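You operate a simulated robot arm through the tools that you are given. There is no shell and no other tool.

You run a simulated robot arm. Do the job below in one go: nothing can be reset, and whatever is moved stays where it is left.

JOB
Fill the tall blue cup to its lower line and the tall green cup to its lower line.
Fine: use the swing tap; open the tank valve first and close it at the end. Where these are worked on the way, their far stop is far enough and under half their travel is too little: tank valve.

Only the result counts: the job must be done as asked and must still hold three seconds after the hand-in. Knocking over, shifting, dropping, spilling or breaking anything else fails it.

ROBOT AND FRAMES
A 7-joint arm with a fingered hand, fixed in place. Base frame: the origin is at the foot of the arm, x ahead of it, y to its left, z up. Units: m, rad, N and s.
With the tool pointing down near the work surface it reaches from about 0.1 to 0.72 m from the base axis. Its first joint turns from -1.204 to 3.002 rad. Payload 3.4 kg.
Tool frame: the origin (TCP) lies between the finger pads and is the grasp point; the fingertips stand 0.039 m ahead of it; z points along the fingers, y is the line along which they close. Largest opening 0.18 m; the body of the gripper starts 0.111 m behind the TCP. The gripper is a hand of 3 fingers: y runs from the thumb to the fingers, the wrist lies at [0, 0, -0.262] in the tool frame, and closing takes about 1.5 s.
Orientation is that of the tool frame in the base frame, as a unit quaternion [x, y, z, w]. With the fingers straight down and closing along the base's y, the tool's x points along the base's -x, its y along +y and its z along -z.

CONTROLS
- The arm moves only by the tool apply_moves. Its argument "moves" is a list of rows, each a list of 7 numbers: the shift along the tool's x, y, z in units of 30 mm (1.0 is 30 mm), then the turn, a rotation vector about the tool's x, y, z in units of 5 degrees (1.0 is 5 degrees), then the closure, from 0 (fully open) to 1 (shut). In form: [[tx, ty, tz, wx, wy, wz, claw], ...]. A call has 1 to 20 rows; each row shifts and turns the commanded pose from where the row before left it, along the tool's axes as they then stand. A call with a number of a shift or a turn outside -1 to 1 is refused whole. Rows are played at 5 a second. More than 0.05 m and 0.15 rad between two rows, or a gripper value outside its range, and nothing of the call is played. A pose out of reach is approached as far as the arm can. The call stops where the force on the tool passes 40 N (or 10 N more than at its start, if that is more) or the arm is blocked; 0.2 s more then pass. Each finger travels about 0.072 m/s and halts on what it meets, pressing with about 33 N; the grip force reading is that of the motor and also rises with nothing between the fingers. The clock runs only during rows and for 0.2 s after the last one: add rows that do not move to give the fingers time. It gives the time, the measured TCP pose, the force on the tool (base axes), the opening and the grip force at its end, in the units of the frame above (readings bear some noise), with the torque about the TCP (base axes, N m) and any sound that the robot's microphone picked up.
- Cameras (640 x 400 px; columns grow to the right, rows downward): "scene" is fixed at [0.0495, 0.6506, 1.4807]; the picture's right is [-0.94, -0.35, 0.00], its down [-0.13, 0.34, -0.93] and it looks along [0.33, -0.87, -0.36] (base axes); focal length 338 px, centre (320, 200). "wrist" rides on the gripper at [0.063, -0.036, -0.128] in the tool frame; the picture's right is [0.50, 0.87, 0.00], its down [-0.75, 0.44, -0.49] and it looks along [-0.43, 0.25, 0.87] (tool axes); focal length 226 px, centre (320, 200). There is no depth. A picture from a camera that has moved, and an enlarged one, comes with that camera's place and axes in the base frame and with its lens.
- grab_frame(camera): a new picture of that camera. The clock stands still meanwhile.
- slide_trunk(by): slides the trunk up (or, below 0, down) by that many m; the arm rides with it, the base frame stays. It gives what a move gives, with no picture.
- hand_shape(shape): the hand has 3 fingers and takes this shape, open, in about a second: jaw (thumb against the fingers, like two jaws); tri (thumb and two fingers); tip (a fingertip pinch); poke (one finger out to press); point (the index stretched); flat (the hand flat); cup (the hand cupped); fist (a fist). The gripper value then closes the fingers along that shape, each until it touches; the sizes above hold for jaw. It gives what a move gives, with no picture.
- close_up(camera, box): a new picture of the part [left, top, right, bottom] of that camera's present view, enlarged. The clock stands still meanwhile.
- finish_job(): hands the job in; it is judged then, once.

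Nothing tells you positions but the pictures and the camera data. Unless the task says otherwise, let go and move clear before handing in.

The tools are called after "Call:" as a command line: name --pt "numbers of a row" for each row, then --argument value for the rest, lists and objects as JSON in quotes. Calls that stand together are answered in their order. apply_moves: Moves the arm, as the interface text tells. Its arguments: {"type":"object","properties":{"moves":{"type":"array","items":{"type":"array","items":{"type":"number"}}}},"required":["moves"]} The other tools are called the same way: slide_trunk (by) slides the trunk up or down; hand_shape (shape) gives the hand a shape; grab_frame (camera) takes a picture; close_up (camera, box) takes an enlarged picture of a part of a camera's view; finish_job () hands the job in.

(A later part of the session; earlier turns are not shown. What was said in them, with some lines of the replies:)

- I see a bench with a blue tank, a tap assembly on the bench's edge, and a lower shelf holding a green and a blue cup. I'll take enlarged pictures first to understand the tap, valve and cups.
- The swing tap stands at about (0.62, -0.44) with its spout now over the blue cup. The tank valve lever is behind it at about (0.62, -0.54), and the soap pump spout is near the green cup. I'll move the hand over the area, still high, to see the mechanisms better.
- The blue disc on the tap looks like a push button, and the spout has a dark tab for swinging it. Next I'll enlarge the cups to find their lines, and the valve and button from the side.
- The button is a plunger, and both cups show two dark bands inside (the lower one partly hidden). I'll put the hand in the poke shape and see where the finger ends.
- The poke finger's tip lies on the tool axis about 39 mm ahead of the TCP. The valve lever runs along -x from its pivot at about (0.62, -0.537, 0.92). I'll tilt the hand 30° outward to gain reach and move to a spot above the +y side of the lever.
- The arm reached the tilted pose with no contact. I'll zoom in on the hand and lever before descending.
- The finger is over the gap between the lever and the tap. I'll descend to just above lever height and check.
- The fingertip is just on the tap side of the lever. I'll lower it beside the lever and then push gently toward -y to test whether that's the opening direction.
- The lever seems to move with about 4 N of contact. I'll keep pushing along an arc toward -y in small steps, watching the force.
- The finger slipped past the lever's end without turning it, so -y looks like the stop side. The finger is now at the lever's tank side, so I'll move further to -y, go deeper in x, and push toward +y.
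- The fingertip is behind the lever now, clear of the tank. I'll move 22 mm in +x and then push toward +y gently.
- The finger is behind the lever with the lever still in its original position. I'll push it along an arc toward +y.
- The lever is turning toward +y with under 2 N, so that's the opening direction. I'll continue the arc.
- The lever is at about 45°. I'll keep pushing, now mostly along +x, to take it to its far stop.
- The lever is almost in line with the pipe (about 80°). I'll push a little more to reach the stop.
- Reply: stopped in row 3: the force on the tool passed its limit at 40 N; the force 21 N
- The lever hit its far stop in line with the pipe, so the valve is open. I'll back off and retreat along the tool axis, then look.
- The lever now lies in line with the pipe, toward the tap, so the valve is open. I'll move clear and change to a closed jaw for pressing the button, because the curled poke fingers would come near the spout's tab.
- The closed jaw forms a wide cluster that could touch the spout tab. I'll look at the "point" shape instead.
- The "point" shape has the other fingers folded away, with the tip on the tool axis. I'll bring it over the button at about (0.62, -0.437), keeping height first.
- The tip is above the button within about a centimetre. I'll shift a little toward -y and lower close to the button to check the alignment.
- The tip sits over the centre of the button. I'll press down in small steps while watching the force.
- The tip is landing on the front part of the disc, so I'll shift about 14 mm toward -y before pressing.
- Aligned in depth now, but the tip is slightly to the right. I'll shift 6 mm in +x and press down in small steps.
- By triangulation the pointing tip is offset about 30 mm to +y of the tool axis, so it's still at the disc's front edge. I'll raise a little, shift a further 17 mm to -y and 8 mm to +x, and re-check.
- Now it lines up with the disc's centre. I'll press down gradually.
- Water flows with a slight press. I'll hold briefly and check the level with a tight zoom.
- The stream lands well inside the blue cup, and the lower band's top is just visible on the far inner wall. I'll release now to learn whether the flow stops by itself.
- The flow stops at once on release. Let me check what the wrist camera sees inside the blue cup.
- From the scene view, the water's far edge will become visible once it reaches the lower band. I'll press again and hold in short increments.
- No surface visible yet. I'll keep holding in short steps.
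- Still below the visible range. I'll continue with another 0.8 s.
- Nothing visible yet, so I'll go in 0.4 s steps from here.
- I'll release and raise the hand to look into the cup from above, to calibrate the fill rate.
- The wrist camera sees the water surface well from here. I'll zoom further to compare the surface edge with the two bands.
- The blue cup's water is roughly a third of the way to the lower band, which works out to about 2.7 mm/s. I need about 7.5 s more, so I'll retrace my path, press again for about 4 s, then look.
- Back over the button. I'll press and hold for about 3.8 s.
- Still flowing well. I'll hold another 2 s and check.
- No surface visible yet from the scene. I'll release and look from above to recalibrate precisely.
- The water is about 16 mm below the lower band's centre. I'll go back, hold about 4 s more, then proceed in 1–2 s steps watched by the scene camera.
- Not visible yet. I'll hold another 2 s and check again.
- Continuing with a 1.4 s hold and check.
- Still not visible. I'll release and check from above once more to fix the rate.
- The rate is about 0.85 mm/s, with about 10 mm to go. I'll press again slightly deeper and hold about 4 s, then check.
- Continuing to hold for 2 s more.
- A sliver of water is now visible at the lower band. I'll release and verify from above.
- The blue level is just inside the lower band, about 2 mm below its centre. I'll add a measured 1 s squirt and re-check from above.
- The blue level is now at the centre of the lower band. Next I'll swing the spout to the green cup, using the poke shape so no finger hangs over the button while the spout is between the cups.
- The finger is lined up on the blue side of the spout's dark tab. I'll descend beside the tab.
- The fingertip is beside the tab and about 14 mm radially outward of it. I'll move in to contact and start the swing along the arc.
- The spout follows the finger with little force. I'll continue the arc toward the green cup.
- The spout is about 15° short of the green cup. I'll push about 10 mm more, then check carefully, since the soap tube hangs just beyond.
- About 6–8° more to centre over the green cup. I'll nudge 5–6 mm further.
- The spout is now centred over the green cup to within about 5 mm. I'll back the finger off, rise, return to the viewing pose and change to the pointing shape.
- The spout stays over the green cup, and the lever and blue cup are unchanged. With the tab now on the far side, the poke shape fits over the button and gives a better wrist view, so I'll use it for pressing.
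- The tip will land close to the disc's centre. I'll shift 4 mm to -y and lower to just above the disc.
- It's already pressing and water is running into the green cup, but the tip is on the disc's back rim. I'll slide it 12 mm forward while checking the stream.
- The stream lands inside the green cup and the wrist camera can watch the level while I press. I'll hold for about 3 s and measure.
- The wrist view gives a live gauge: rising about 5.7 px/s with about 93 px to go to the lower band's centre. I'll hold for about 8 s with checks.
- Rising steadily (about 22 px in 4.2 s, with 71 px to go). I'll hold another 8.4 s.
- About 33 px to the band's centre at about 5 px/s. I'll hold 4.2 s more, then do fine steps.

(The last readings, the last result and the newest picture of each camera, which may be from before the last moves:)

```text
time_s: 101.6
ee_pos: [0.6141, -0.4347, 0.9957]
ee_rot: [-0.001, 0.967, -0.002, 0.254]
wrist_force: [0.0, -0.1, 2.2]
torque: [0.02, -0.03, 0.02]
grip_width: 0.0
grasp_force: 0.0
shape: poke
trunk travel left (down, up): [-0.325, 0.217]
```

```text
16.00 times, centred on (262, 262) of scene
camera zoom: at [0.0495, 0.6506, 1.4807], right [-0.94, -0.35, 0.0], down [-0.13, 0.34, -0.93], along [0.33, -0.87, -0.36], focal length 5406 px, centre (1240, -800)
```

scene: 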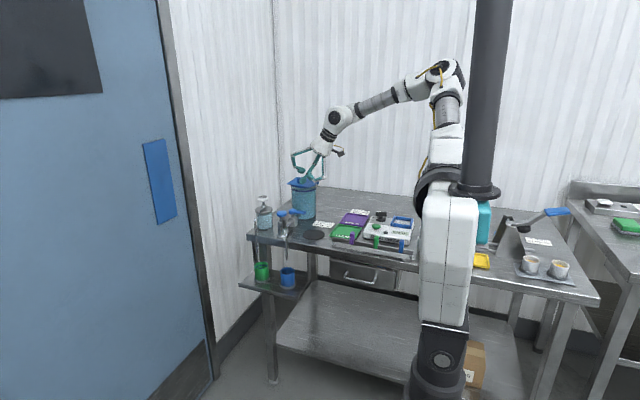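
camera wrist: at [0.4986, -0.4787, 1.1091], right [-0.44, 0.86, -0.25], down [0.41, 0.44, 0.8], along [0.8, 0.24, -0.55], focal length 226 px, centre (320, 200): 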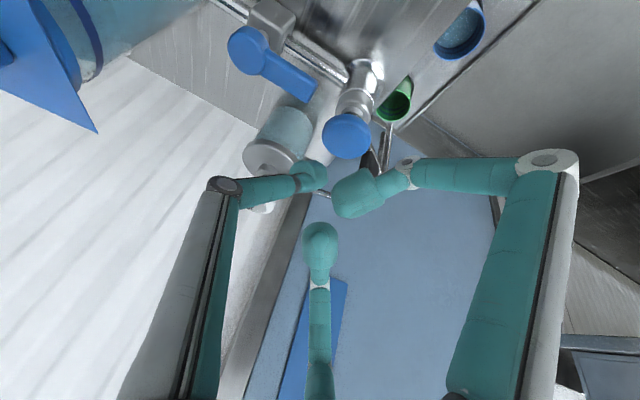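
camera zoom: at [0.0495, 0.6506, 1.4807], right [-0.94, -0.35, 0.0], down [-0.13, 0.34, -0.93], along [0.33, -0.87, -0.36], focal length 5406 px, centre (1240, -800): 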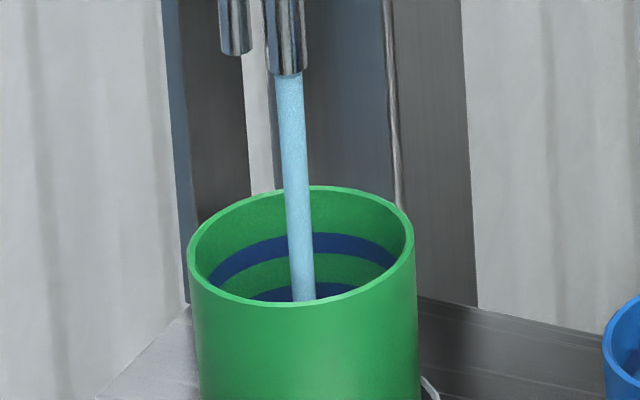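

The water has reached the lower edge of the lower band. I'll hold 1.8 s more and re-check.

Call:
apply_moves --pt "0 0 0 0 0 0 0" --pt "0 0 0 0 0 0 0" --pt "0 0 0 0 0 0 0" --pt "0 0 0 0 0 0 0" --pt "0 0 0 0 0 0 0" --pt "0 0 0 0 0 0 0" --pt "0 0 0 0 0 0 0" --pt "0 0 0 0 0 0 0"

Call:
close_up --camera "wrist" --box '[390, 90, 430, 125]'

Call:
close_up --camera "scene" --box '[250, 250, 275, 275]'

```text
time_s: 103.4
ee_pos: [0.6145, -0.4342, 0.9944]
ee_rot: [-0.001, 0.967, -0.001, 0.254]
wrist_force: [-0.4, 0.6, 2.2]
torque: [0.0, -0.02, 0.05]
grip_width: 0.0
grasp_force: 0.1
shape: poke
trunk travel left (down, up): [-0.325, 0.217]
```

```text
11.43 times, centred on (410, 108) of wrist
camera zoom: at [0.498, -0.4704, 1.0771], right [-0.44, 0.86, -0.25], down [0.41, 0.44, 0.8], along [0.8, 0.25, -0.55], focal length 2584 px, centre (-709, 1257)
```

zoom: 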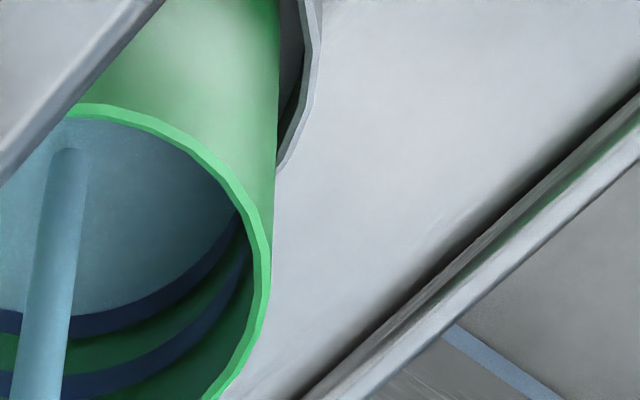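

```text
16.00 times, centred on (262, 262) of scene
camera zoom: at [0.0495, 0.6506, 1.4807], right [-0.94, -0.35, 0.0], down [-0.13, 0.34, -0.93], along [0.33, -0.87, -0.36], focal length 5406 px, centre (1240, -800)
```

zoom: 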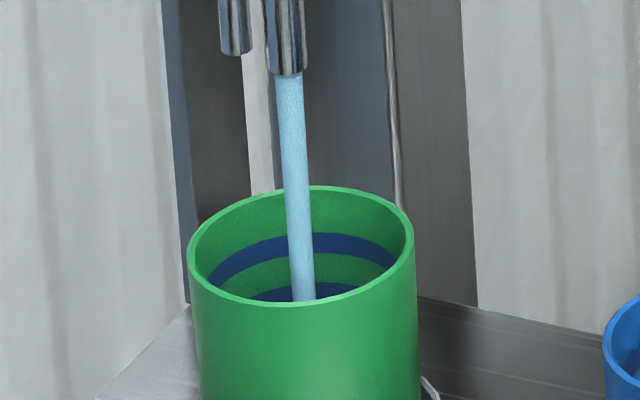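

About 6 px (1.5 mm) to the centre. I'll hold 0.9 s more and release in the same call.

Call:
apply_moves --pt "0 0 0 0 0 0 0" --pt "0 0 0 0 0 0 0" --pt "0 0 0 0 0 0 0" --pt "0 0 0 0 0 0 0" --pt "-0.33 0 -0.58 0 0 0 0" --pt "-0.33 0 -0.58 0 0 0 0"

Call:
close_up --camera "scene" --box '[250, 250, 275, 275]'

Call:
apply_moves --pt "0.2 0.1 -0.8 0 0 0 0" --pt "0.2 0.1 -0.8 0 0 0 0" --pt "0.2 0.1 -0.8 0 0 0 0" --pt "0.3 0.1 -0.8 0 0 0 0" --pt "0.3 0.1 -0.8 0 0 0 0" --pt "0 0 0 0 0 0 0"

Call:
grab_frame --camera "wrist"

```text
time_s: 104.8
ee_pos: [0.6163, -0.4321, 1.037]
ee_rot: [-0.001, 0.967, -0.001, 0.254]
wrist_force: [-0.1, 0.1, -0.3]
torque: [-0.02, 0.0, 0.03]
grip_width: 0.0
grasp_force: 0.0
shape: poke
trunk travel left (down, up): [-0.325, 0.217]
```

```text
16.00 times, centred on (262, 262) of scene
camera zoom: at [0.0495, 0.6506, 1.4807], right [-0.94, -0.35, 0.0], down [-0.13, 0.34, -0.93], along [0.33, -0.87, -0.36], focal length 5406 px, centre (1240, -800)
```

zoom: 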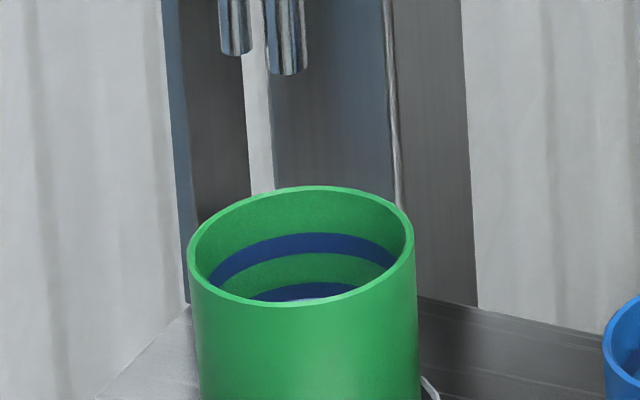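

```text
time_s: 106.2
ee_pos: [0.5253, -0.4177, 1.1217]
ee_rot: [-0.001, 0.967, -0.002, 0.254]
wrist_force: [0.6, 0.5, -1.1]
torque: [0.04, 0.03, -0.01]
grip_width: 0.0
grasp_force: 0.0
shape: poke
trunk travel left (down, up): [-0.325, 0.217]
```

```text
taken
camera wrist: at [0.4086, -0.455, 1.2044], right [-0.44, 0.86, -0.25], down [0.41, 0.44, 0.8], along [0.8, 0.24, -0.55], focal length 226 px, centre (320, 200)
```

wrist: 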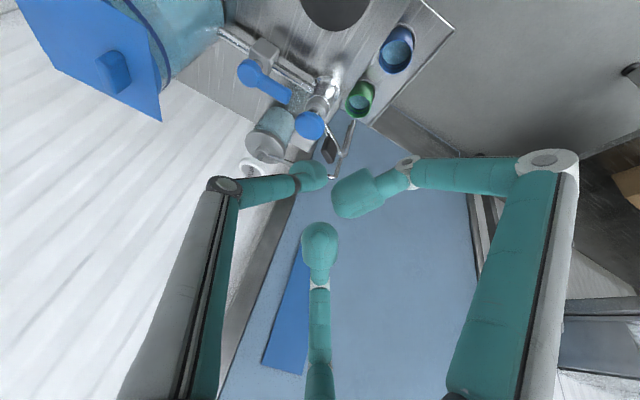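

Call:
close_up --camera "wrist" --box '[345, 80, 375, 120]'

Call:
close_up --camera "wrist" --box '[380, 35, 415, 80]'

Call:
close_up --camera "scene" --box '[280, 260, 300, 280]'

```text
10.00 times, centred on (360, 100) of wrist
camera zoom: at [0.4086, -0.455, 1.2044], right [-0.44, 0.86, -0.25], down [0.41, 0.44, 0.8], along [0.8, 0.24, -0.55], focal length 2261 px, centre (-80, 1200)
```

zoom: 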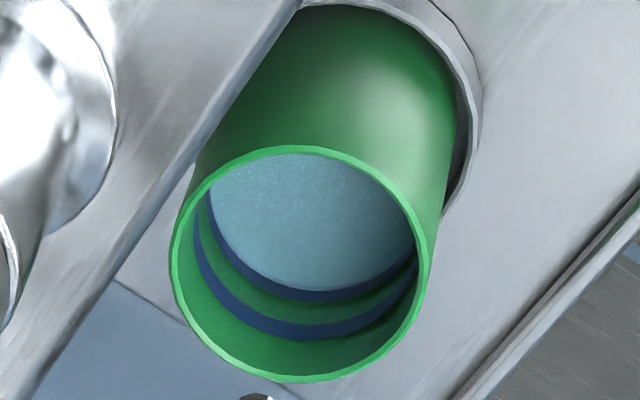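

```text
8.89 times, centred on (398, 58) of wrist
camera zoom: at [0.4086, -0.455, 1.2044], right [-0.44, 0.86, -0.25], down [0.41, 0.44, 0.8], along [0.8, 0.24, -0.55], focal length 2009 px, centre (-369, 1467)
```

zoom: 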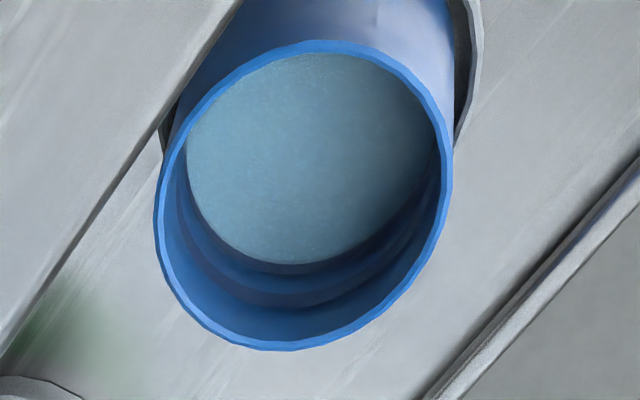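

```text
16.00 times, centred on (290, 270) of scene
camera zoom: at [0.0495, 0.6506, 1.4807], right [-0.94, -0.35, 0.0], down [-0.13, 0.34, -0.93], along [0.33, -0.87, -0.36], focal length 5406 px, centre (800, -920)
```

zoom: 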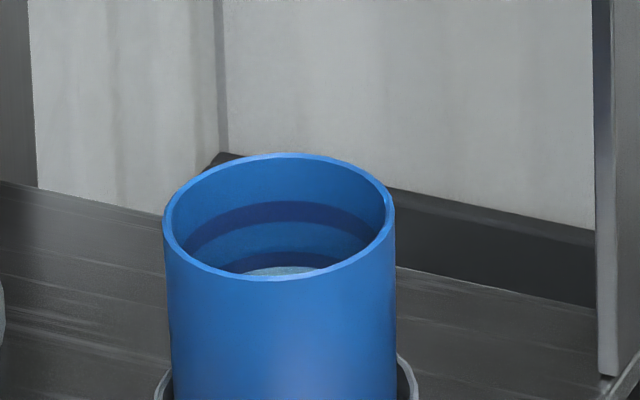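

Both levels lie within their lower bands. I'll zoom further to compare precisely with each band's centre.

Call:
close_up --camera "wrist" --box '[352, 102, 372, 118]'

Call:
close_up --camera "wrist" --box '[386, 58, 406, 74]'

```text
16.00 times, centred on (362, 110) of wrist
camera zoom: at [0.4086, -0.455, 1.2044], right [-0.44, 0.86, -0.25], down [0.41, 0.44, 0.8], along [0.8, 0.24, -0.55], focal length 3617 px, centre (-352, 1640)
```

zoom: 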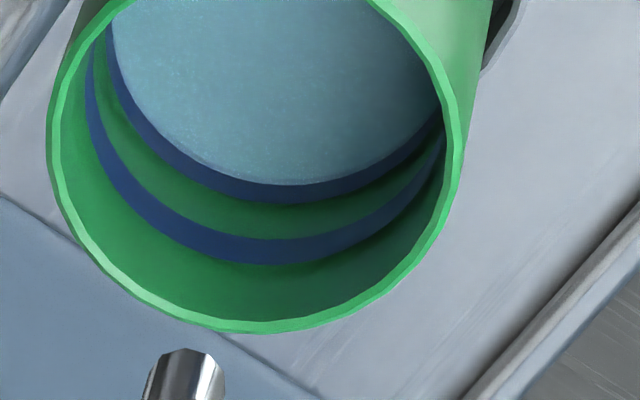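

```text
16.00 times, centred on (396, 66) of wrist
camera zoom: at [0.4086, -0.455, 1.2044], right [-0.44, 0.86, -0.25], down [0.41, 0.44, 0.8], along [0.8, 0.24, -0.55], focal length 3617 px, centre (-896, 2344)
```

zoom: 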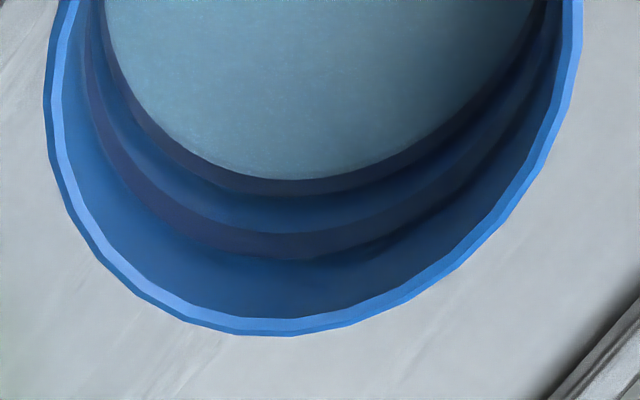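

Green is about 1.8 mm below the centre of its lower band, and blue is only about 0.8 mm below. I'll give green one more measured squirt of about 1.2 s.

Call:
apply_moves --pt "-0.3 -0.1 0.8 0 0 0 0" --pt "-0.3 -0.1 0.8 0 0 0 0" --pt "-0.2 -0.1 0.8 0 0 0 0" --pt "-0.2 -0.1 0.8 0 0 0 0" --pt "-0.2 -0.1 0.8 0 0 0 0" --pt "0 0 0 0 0 0 0" --pt "0.33 0 0.58 0 0 0 0" --pt "0.33 0 0.58 0 0 0 0" --pt "0 0 0 0 0 0 0" --pt "0 0 0 0 0 0 0" --pt "0 0 0 0 0 0 0" --pt "0 0 0 0 0 0 0" --pt "0 0 0 0 0 0 0" --pt "-0.33 0 -0.58 0 0 0 0" --pt "-0.33 0 -0.58 0 0 0 0"

Call:
apply_moves --pt "0.2 0.1 -0.8 0 0 0 0" --pt "0.2 0.1 -0.8 0 0 0 0" --pt "0.2 0.1 -0.8 0 0 0 0" --pt "0.3 0.1 -0.8 0 0 0 0" --pt "0.3 0.1 -0.8 0 0 0 0" --pt "0 0 0 0 0 0 0"

Call:
close_up --camera "wrist" --box '[352, 102, 372, 118]'

Call:
close_up --camera "scene" --box '[250, 250, 275, 275]'

```text
time_s: 109.4
ee_pos: [0.6149, -0.433, 1.0354]
ee_rot: [-0.001, 0.967, -0.002, 0.255]
wrist_force: [-0.5, -1.1, 0.4]
torque: [0.03, 0.0, -0.04]
grip_width: 0.0001
grasp_force: 0.1
shape: poke
trunk travel left (down, up): [-0.325, 0.217]
```

```text
time_s: 110.8
ee_pos: [0.5242, -0.4188, 1.121]
ee_rot: [-0.001, 0.967, -0.001, 0.254]
wrist_force: [-0.2, 0.0, 0.1]
torque: [0.01, -0.01, 0.01]
grip_width: 0.0
grasp_force: 0.0
shape: poke
trunk travel left (down, up): [-0.325, 0.217]
```

```text
16.00 times, centred on (362, 110) of wrist
camera zoom: at [0.408, -0.455, 1.2036], right [-0.44, 0.86, -0.25], down [0.41, 0.44, 0.8], along [0.8, 0.24, -0.55], focal length 3617 px, centre (-352, 1640)
```

zoom: 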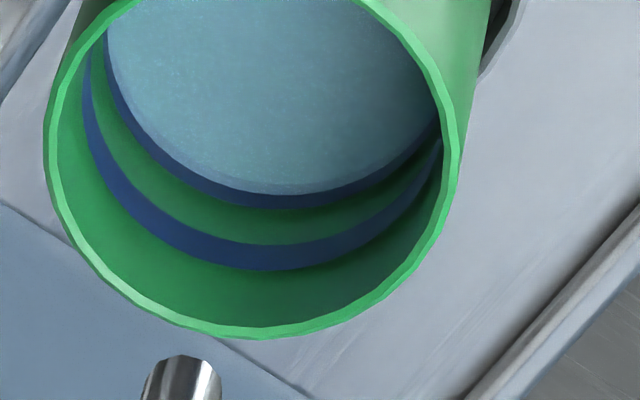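

```text
16.00 times, centred on (262, 262) of scene
camera zoom: at [0.0495, 0.6506, 1.4807], right [-0.94, -0.35, 0.0], down [-0.13, 0.34, -0.93], along [0.33, -0.87, -0.36], focal length 5406 px, centre (1240, -800)
```

zoom: 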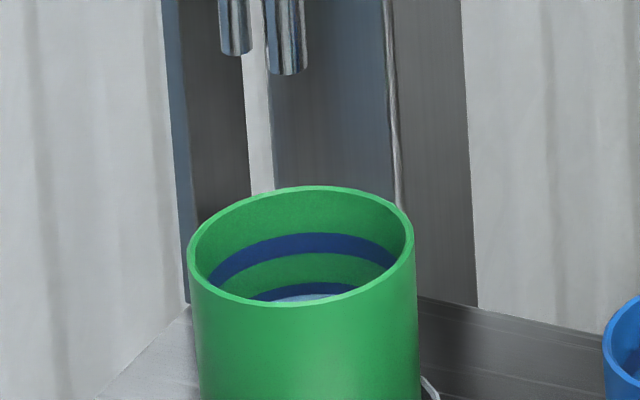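

Both cups are now at their lower bands to within about 1 mm. Next is closing the tank valve, where the finger must push from the lever's +x side, so I'll turn the hand 90° about its axis so that the curled fingers stay clear of the tap button.

Call:
apply_moves --pt "0 0 0 0 0 -1 0" --pt "0 0 0 0 0 -1 0" --pt "0 0 0 0 0 -1 0" --pt "0 0 0 0 0 -1 0" --pt "0 0 0 0 0 -1 0" --pt "0 0 0 0 0 -1 0" --pt "0 0 0 0 0 -1 0" --pt "0 0 0 0 0 -1 0" --pt "0 0 0 0 0 -1 0" --pt "0 0 0 0 0 -1 0" --pt "0 0 0 0 0 -1 0" --pt "0 0 0 0 0 -1 0" --pt "0 0 0 0 0 -1 0" --pt "0 0 0 0 0 -1 0" --pt "0 0 0 0 0 -1 0" --pt "0 0 0 0 0 -1 0" --pt "0 0 0 0 0 -1 0" --pt "0 0 0 0 0 -1 0" --pt "0 0 0 0 0 0 0"

Call:
close_up --camera "scene" --box '[250, 120, 370, 220]'

Call:
grab_frame --camera "wrist"

```text
time_s: 114.8
ee_pos: [0.5246, -0.4179, 1.1236]
ee_rot: [0.685, -0.683, 0.181, -0.179]
wrist_force: [0.3, 0.1, 0.1]
torque: [0.01, 0.03, 0.0]
grip_width: 0.0
grasp_force: 0.0
shape: poke
trunk travel left (down, up): [-0.325, 0.217]
```

```text
4.00 times, centred on (310, 170) of scene
camera zoom: at [0.0495, 0.6506, 1.4807], right [-0.94, -0.35, 0.0], down [-0.13, 0.34, -0.93], along [0.33, -0.87, -0.36], focal length 1352 px, centre (360, 320)
```

zoom: 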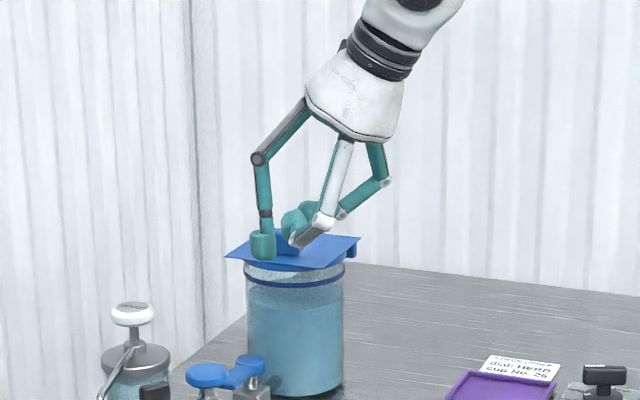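

```text
taken
camera wrist: at [0.4943, -0.4811, 1.2537], right [-0.75, -0.5, -0.42], down [-0.62, 0.75, 0.21], along [0.21, 0.42, -0.88], focal length 226 px, centre (320, 200)
```

wrist: 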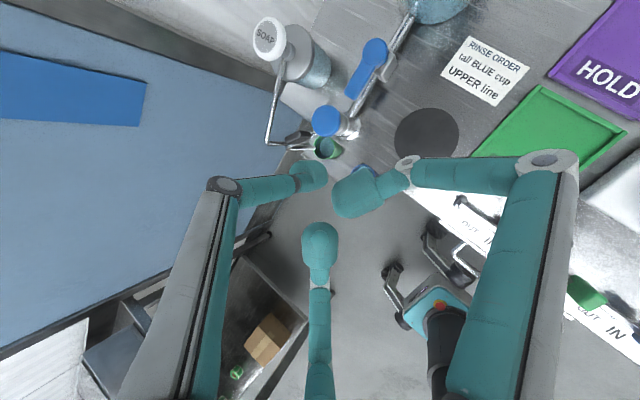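

The turn worked. The extended finger now hangs almost vertically at +x and the curled fingers are at -x, so they'll straddle the lever like a fork. I'll move above the lever and check.

Call:
apply_moves --pt "0.6 -0.347 0.757 0 0 0 0" --pt "0.6 -0.347 0.757 0 0 0 0" --pt "0.6 -0.347 0.757 0 0 0 0" --pt "0.6 -0.347 0.757 0 0 0 0" --pt "0.6 -0.347 0.757 0 0 0 0" --pt "0 0 0 0 0 0 0"

Call:
close_up --camera "scene" --box '[255, 160, 335, 220]'

Call:
grab_frame --camera "wrist"

```text
time_s: 116.2
ee_pos: [0.6258, -0.5075, 1.0504]
ee_rot: [0.684, -0.683, 0.182, -0.179]
wrist_force: [-0.6, -0.1, 0.4]
torque: [0.01, 0.0, 0.01]
grip_width: 0.0
grasp_force: 0.1
shape: poke
trunk travel left (down, up): [-0.325, 0.217]
```

```text
6.67 times, centred on (295, 190) of scene
camera zoom: at [0.0495, 0.6506, 1.4807], right [-0.94, -0.35, 0.0], down [-0.13, 0.34, -0.93], along [0.33, -0.87, -0.36], focal length 2253 px, centre (487, 267)
```

zoom: 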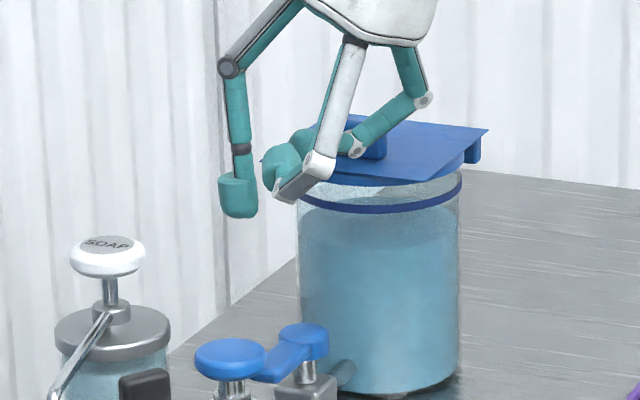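

```text
taken
camera wrist: at [0.5947, -0.5703, 1.1814], right [-0.75, -0.5, -0.43], down [-0.62, 0.75, 0.21], along [0.22, 0.42, -0.88], focal length 226 px, centre (320, 200)
```

wrist: 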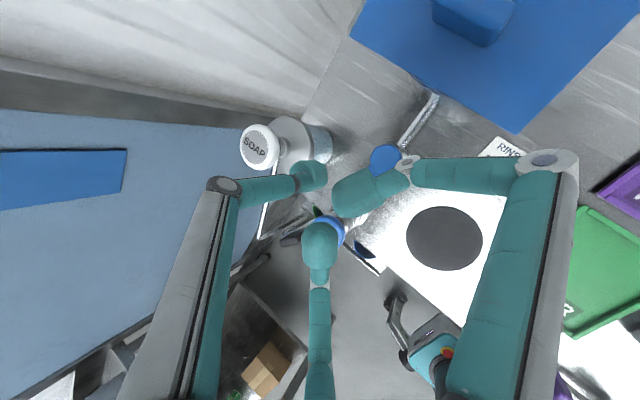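

Position is as planned: the tip is at x≈0.648, just past the lever's +x side. I'll descend most of the way and check the clearance to the button, lever and soap.

Call:
apply_moves --pt "0 0.435 0.775 0 0 0 0" --pt "0 0.435 0.775 0 0 0 0" --pt "0 0.3 0.535 0 0 0 0" --pt "0 0 0 0 0 0 0"

Call:
close_up --camera "scene" --box '[265, 180, 315, 220]'

Call:
grab_frame --camera "wrist"

```text
time_s: 117.2
ee_pos: [0.626, -0.5073, 0.9784]
ee_rot: [0.685, -0.683, 0.181, -0.179]
wrist_force: [-0.1, 0.6, -0.4]
torque: [0.0, -0.02, 0.01]
grip_width: 0.0
grasp_force: 0.0
shape: poke
trunk travel left (down, up): [-0.325, 0.217]
```

```text
10.00 times, centred on (290, 200) of scene
camera zoom: at [0.0495, 0.6506, 1.4807], right [-0.94, -0.35, 0.0], down [-0.13, 0.34, -0.93], along [0.33, -0.87, -0.36], focal length 3379 px, centre (620, 200)
```

zoom: 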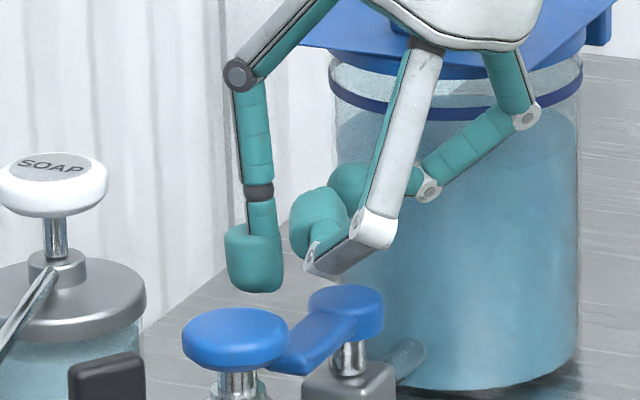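

```text
taken
camera wrist: at [0.5953, -0.5714, 1.1085], right [-0.75, -0.5, -0.43], down [-0.62, 0.75, 0.21], along [0.21, 0.42, -0.88], focal length 226 px, centre (320, 200)
```

wrist: 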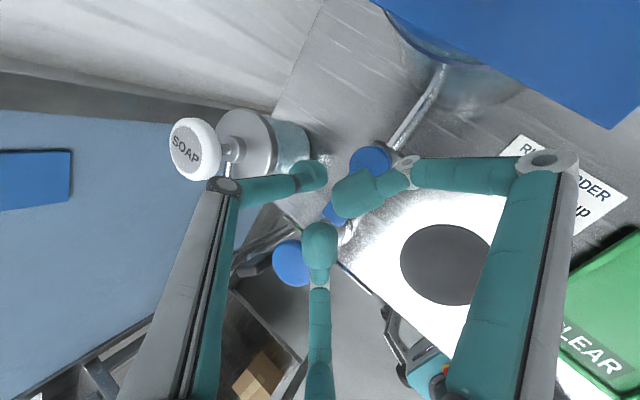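

The front curled joint would pass within a few millimetres of the button, so I'll shift 8 mm to -y and descend only 30 mm. That leaves the tip about 15 mm into the lever's height band while the curled fingers stay above the lever.

Call:
apply_moves --pt "0.267 0 0 0 0 0 0" --pt "0 0.245 0.436 0 0 0 0" --pt "0 0.245 0.436 0 0 0 0" --pt "0 0 0 0 0 0 0"

Call:
close_up --camera "scene" --box '[270, 185, 310, 220]'

Call:
close_up --camera "wrist" --box '[220, 100, 440, 300]'

Call:
close_up --camera "scene" --box '[250, 240, 310, 285]'

```text
time_s: 118.2
ee_pos: [0.6261, -0.5174, 0.9471]
ee_rot: [0.684, -0.684, 0.18, -0.179]
wrist_force: [-0.2, 0.2, 0.6]
torque: [-0.02, -0.03, -0.01]
grip_width: 0.0
grasp_force: 0.0
shape: poke
trunk travel left (down, up): [-0.325, 0.217]
```

```text
11.43 times, centred on (290, 202) of scene
camera zoom: at [0.0495, 0.6506, 1.4807], right [-0.94, -0.35, 0.0], down [-0.13, 0.34, -0.93], along [0.33, -0.87, -0.36], focal length 3862 px, centre (663, 171)
```

zoom: 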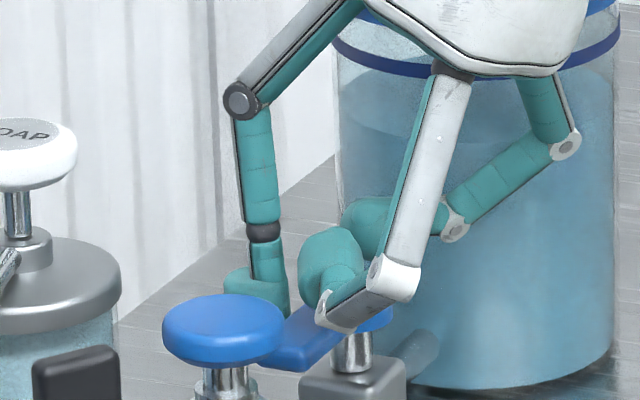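

```text
2.00 times, centred on (330, 200) of wrist
camera zoom: at [0.5957, -0.58, 1.0785], right [-0.75, -0.5, -0.42], down [-0.62, 0.75, 0.21], along [0.21, 0.42, -0.88], focal length 452 px, centre (300, 200)
```

zoom: 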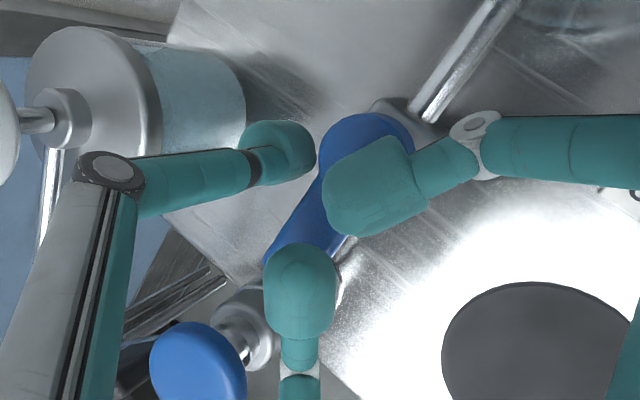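

```text
8.89 times, centred on (280, 262) of scene
camera zoom: at [0.0495, 0.6506, 1.4807], right [-0.94, -0.35, 0.0], down [-0.13, 0.34, -0.93], along [0.33, -0.87, -0.36], focal length 3004 px, centre (676, -356)
```

zoom: 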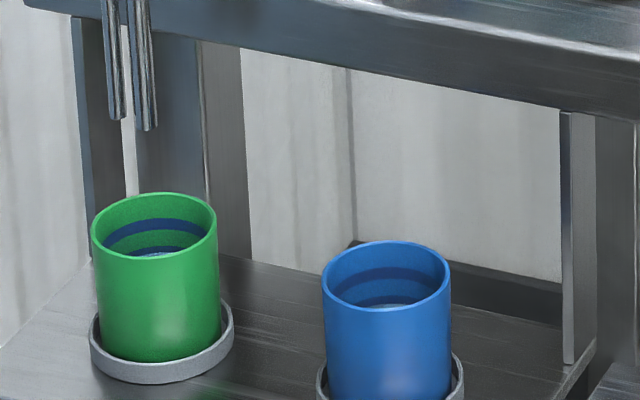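

The lever sits neatly between the extended finger (on its +x side) and the curled fingers. I'll push it back along the arc toward -x.

Call:
apply_moves --pt "-0.067 0.16 -0.09 0 0 0 0" --pt "-0.092 0.136 -0.076 0 0 0 0" --pt "-0.092 0.136 -0.076 0 0 0 0" --pt "-0.092 0.136 -0.076 0 0 0 0"

Call:
close_up --camera "wrist" --box '[220, 100, 440, 300]'

Call:
close_up --camera "scene" --box '[270, 185, 310, 220]'

```text
time_s: 119.2
ee_pos: [0.6071, -0.505, 0.948]
ee_rot: [0.684, -0.683, 0.181, -0.18]
wrist_force: [3.6, -1.2, 0.3]
torque: [-0.01, -0.13, 0.0]
grip_width: 0.0001
grasp_force: 0.1
shape: poke
trunk travel left (down, up): [-0.325, 0.217]
```

```text
2.00 times, centred on (330, 200) of wrist
camera zoom: at [0.5763, -0.5694, 1.0784], right [-0.75, -0.5, -0.42], down [-0.62, 0.75, 0.21], along [0.21, 0.42, -0.88], focal length 452 px, centre (300, 200)
```

zoom: 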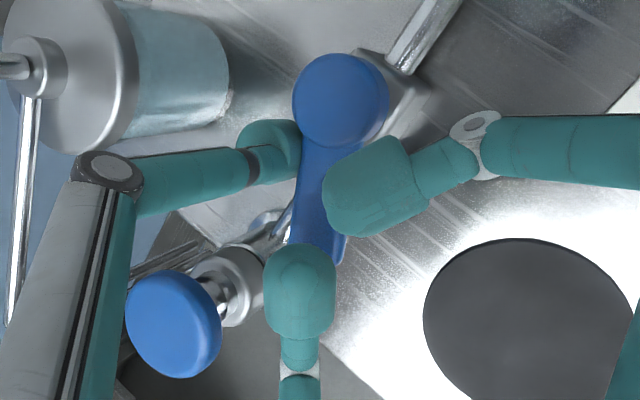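

```text
11.43 times, centred on (290, 202) of scene
camera zoom: at [0.0495, 0.6506, 1.4807], right [-0.94, -0.35, 0.0], down [-0.13, 0.34, -0.93], along [0.33, -0.87, -0.36], focal length 3862 px, centre (663, 171)
```

zoom: 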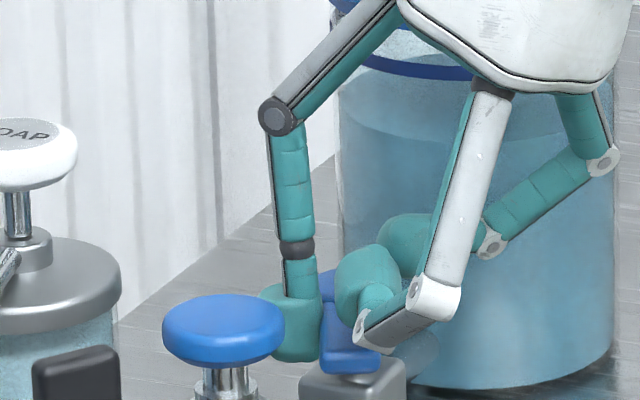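

The lever is following with about 4 N. I'll continue.

Call:
apply_moves --pt "-0.035 0.1686 -0.0945 0 0 0 0" --pt "-0.035 0.1686 -0.0945 0 0 0 0" --pt "-0.035 0.1686 -0.0945 0 0 0 0" --pt "-0.035 0.1686 -0.0945 0 0 0 0"

Call:
close_up --camera "wrist" --box '[220, 100, 440, 300]'

Call:
close_up --camera "scene" --box '[270, 185, 320, 225]'

```text
time_s: 120.2
ee_pos: [0.5848, -0.5011, 0.9464]
ee_rot: [0.684, -0.683, 0.181, -0.18]
wrist_force: [2.4, 0.9, 0.1]
torque: [-0.01, -0.08, 0.01]
grip_width: 0.0
grasp_force: 0.0
shape: poke
trunk travel left (down, up): [-0.325, 0.217]
```

```text
2.00 times, centred on (330, 200) of wrist
camera zoom: at [0.5532, -0.5648, 1.0781], right [-0.75, -0.5, -0.42], down [-0.62, 0.75, 0.21], along [0.21, 0.42, -0.88], focal length 452 px, centre (300, 200)
```

zoom: 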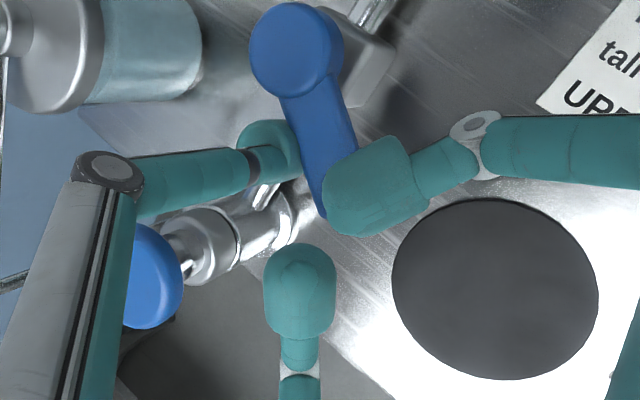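

```text
10.00 times, centred on (295, 205) of scene
camera zoom: at [0.0495, 0.6506, 1.4807], right [-0.94, -0.35, 0.0], down [-0.13, 0.34, -0.93], along [0.33, -0.87, -0.36], focal length 3379 px, centre (570, 150)
```

zoom: 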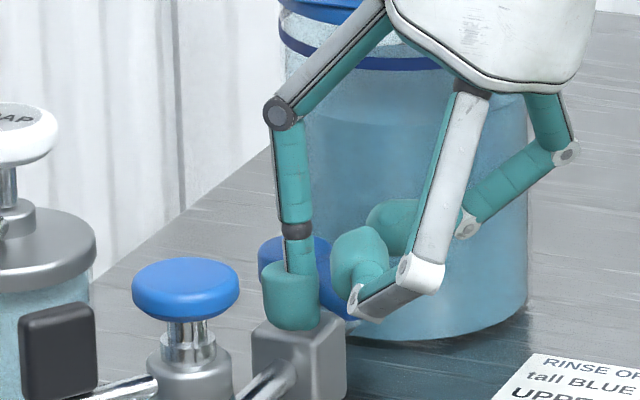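

About 55–60° done. I'll finish the arc, ending with a push toward -y to reach the closed stop.

Call:
apply_moves --pt "0.113 0.16 -0.09 0 0 0 0" --pt "0.113 0.16 -0.09 0 0 0 0" --pt "0.113 0.16 -0.09 0 0 0 0" --pt "0.113 0.16 -0.09 0 0 0 0"

Call:
close_up --camera "wrist" --box '[200, 60, 420, 260]'

Call:
close_up --camera "scene" --box '[270, 185, 320, 225]'

```text
time_s: 121.2
ee_pos: [0.5622, -0.5157, 0.9476]
ee_rot: [0.684, -0.684, 0.182, -0.179]
wrist_force: [2.0, 1.8, 0.5]
torque: [0.03, -0.06, 0.07]
grip_width: 0.0004
grasp_force: 0.1
shape: poke
trunk travel left (down, up): [-0.325, 0.217]
```

```text
2.00 times, centred on (310, 160) of wrist
camera zoom: at [0.5313, -0.5789, 1.0782], right [-0.75, -0.5, -0.42], down [-0.62, 0.75, 0.21], along [0.21, 0.42, -0.88], focal length 452 px, centre (340, 280)
```

zoom: 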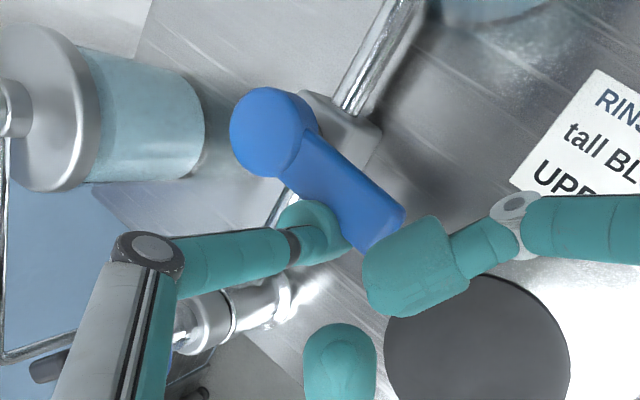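

```text
10.00 times, centred on (295, 205) of scene
camera zoom: at [0.0495, 0.6506, 1.4807], right [-0.94, -0.35, 0.0], down [-0.13, 0.34, -0.93], along [0.33, -0.87, -0.36], focal length 3379 px, centre (570, 150)
```

zoom: 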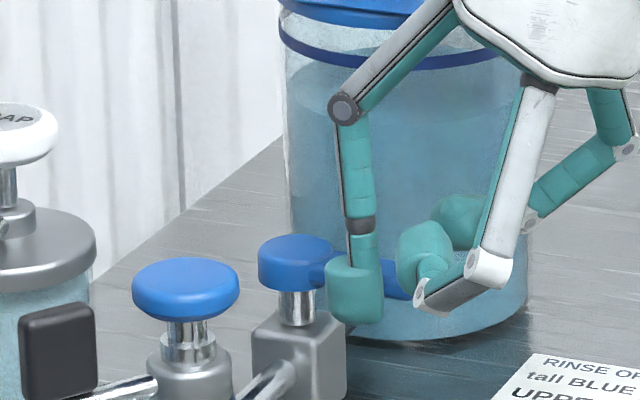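

Nearly closed. I'll push a bit further toward -y until it reaches the stop.

Call:
apply_moves --pt "0.1 0 0 0 0 0 0" --pt "0.1 0 0 0 0 0 0" --pt "0.1 0 0 0 0 0 0"

Call:
close_up --camera "scene" --box '[270, 185, 320, 225]'

Call:
close_up --camera "wrist" --box '[200, 60, 420, 260]'

```text
time_s: 122.0
ee_pos: [0.561, -0.5203, 0.9481]
ee_rot: [0.685, -0.682, 0.18, -0.179]
wrist_force: [1.2, 20.6, -3.8]
torque: [0.49, 0.05, 0.34]
grip_width: 0.0003
grasp_force: 0.1
shape: poke
trunk travel left (down, up): [-0.325, 0.217]
```

```text
10.00 times, centred on (295, 205) of scene
camera zoom: at [0.0495, 0.6506, 1.4807], right [-0.94, -0.35, 0.0], down [-0.13, 0.34, -0.93], along [0.33, -0.87, -0.36], focal length 3379 px, centre (570, 150)
```

zoom: 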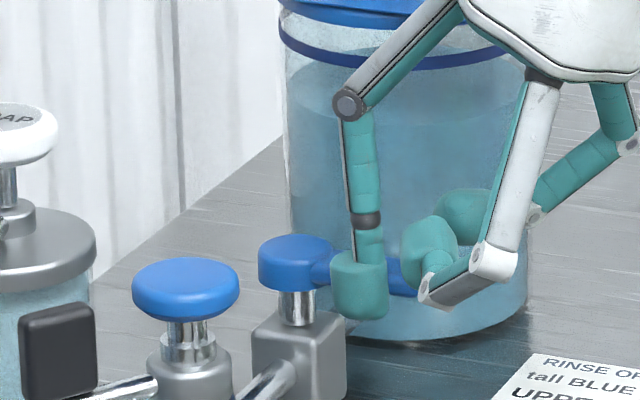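

```text
2.00 times, centred on (310, 160) of wrist
camera zoom: at [0.5315, -0.5834, 1.0789], right [-0.75, -0.5, -0.42], down [-0.62, 0.75, 0.21], along [0.21, 0.42, -0.88], focal length 452 px, centre (340, 280)
```

zoom: 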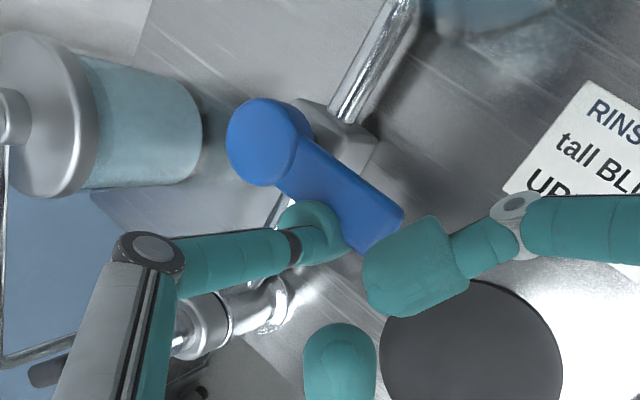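

The force jumped to about 20 N, so the lever is at its closed stop. I'll back off toward +y and go straight up, clear of everything.

Call:
apply_moves --pt "-0.2 0 0 0 0 0 0" --pt "-0.2 0 0 0 0 0 0" --pt "0 -0.489 -0.872 0 0 0 0" --pt "0 -0.489 -0.872 0 0 0 0" --pt "0 -0.489 -0.872 0 0 0 0" --pt "0 -0.489 -0.872 0 0 0 0" --pt "0 -0.489 -0.872 0 0 0 0" --pt "0 0 0 0 0 0 0"

Call:
close_up --camera "scene" --box '[255, 175, 335, 235]'

Call:
close_up --camera "scene" --box '[250, 240, 310, 285]'

Call:
grab_frame --camera "wrist"

```text
time_s: 123.8
ee_pos: [0.5611, -0.5118, 1.0997]
ee_rot: [0.684, -0.683, 0.181, -0.179]
wrist_force: [-0.6, 0.3, 1.0]
torque: [0.0, 0.0, 0.01]
grip_width: 0.0001
grasp_force: 0.1
shape: poke
trunk travel left (down, up): [-0.325, 0.217]
```

```text
6.67 times, centred on (295, 205) of scene
camera zoom: at [0.0495, 0.6506, 1.4807], right [-0.94, -0.35, 0.0], down [-0.13, 0.34, -0.93], along [0.33, -0.87, -0.36], focal length 2253 px, centre (487, 167)
```

zoom: 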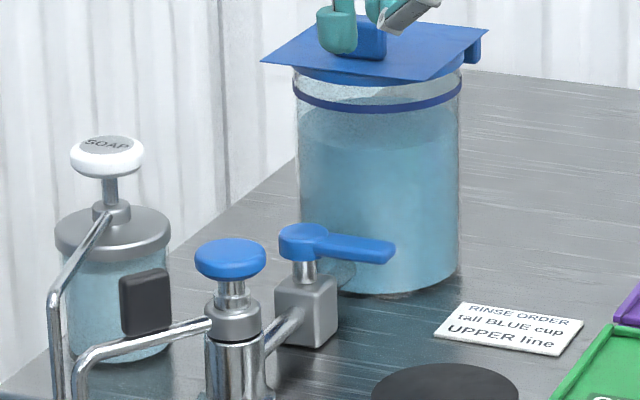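

```text
8.89 times, centred on (280, 262) of scene
camera zoom: at [0.0495, 0.6506, 1.4807], right [-0.94, -0.35, 0.0], down [-0.13, 0.34, -0.93], along [0.33, -0.87, -0.36], focal length 3004 px, centre (676, -356)
```

zoom: 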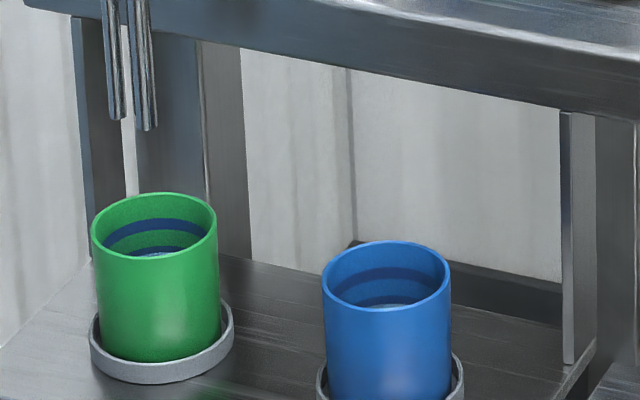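

```text
taken
camera wrist: at [0.5299, -0.5746, 1.2292], right [-0.75, -0.5, -0.42], down [-0.62, 0.75, 0.21], along [0.21, 0.42, -0.88], focal length 226 px, centre (320, 200)
```

wrist: 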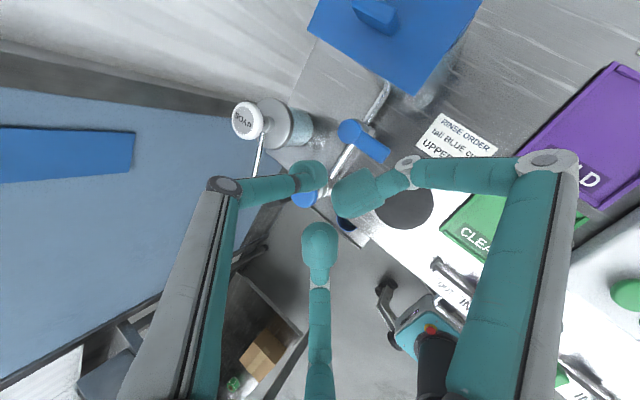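

The lever is back in its original closed position, the spout isn't running, and both cups stand at their lower bands. I'll retreat a bit further and take a last look before handing in.

Call:
apply_moves --pt "-0.8 0 -0.8 0 0 0 0" --pt "-0.8 0 -0.8 0 0 0 0" --pt "-0.8 0 -0.8 0 0 0 0" --pt "-0.8 0 -0.8 0 0 0 0" --pt "0 0 0 0 0 0 0" --pt "0 0 0 0 0 0 0" --pt "0 0 0 0 0 0 0"

Call:
grab_frame --camera "scene"

Call:
close_up --camera "scene" --box '[250, 255, 305, 290]'

Call:
close_up --camera "scene" --box '[265, 190, 325, 235]'

```text
time_s: 125.4
ee_pos: [0.5135, -0.4147, 1.1817]
ee_rot: [0.685, -0.683, 0.181, -0.179]
wrist_force: [0.2, -0.4, 0.3]
torque: [-0.01, 0.0, 0.0]
grip_width: 0.0
grasp_force: 0.0
shape: poke
trunk travel left (down, up): [-0.325, 0.217]
```

```text
taken
```

scene: 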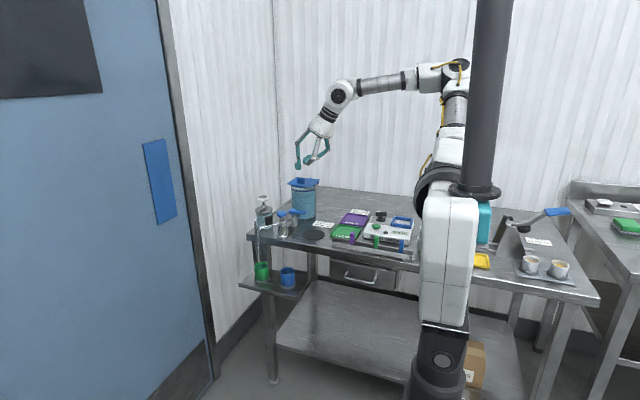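

```text
11.43 times, centred on (278, 272) of scene
camera zoom: at [0.0495, 0.6506, 1.4807], right [-0.94, -0.35, 0.0], down [-0.13, 0.34, -0.93], along [0.33, -0.87, -0.36], focal length 3862 px, centre (806, -629)
```

zoom: 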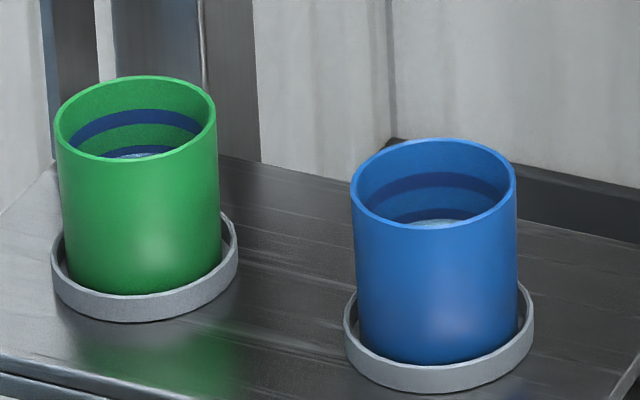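

```text
8.89 times, centred on (295, 212) of scene
camera zoom: at [0.0495, 0.6506, 1.4807], right [-0.94, -0.35, 0.0], down [-0.13, 0.34, -0.93], along [0.33, -0.87, -0.36], focal length 3004 px, centre (542, 89)
```

zoom: 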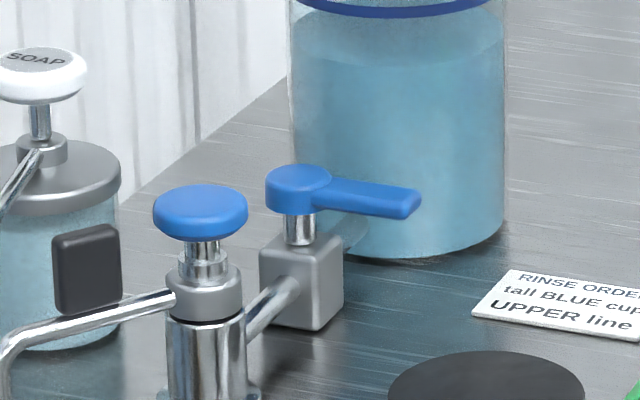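

Both cups are filled to their lower bands, nothing is spilled or moved, the button is up, the valve lever is back at its closed stop, and the hand is clear. I'm handing the job in.

Call:
finish_job

```text
The job is handed in.
```

I filled the tall blue cup and the tall green cup to their lower lines with the swing tap, and the job is handed in. I haven't seen the verdict.

- **Levels:** by my last measurement, each water surface is within about 1 mm of the middle of its lower band, slightly below it. The note on the bench says to fill the blue cup to its upper line. I followed the job text instead.
- **Tank valve:** I opened it to its far stop before filling and pushed it back to its closed stop at the end. The final picture shows the lever back where it started.
- **Tap:** the flow stops when the button is released, and nothing was running at the end. The spout is now over the green cup, not the blue one where it started.
- **Surroundings:** I saw no spills and nothing knocked or shifted. The hand was clear when I handed in.
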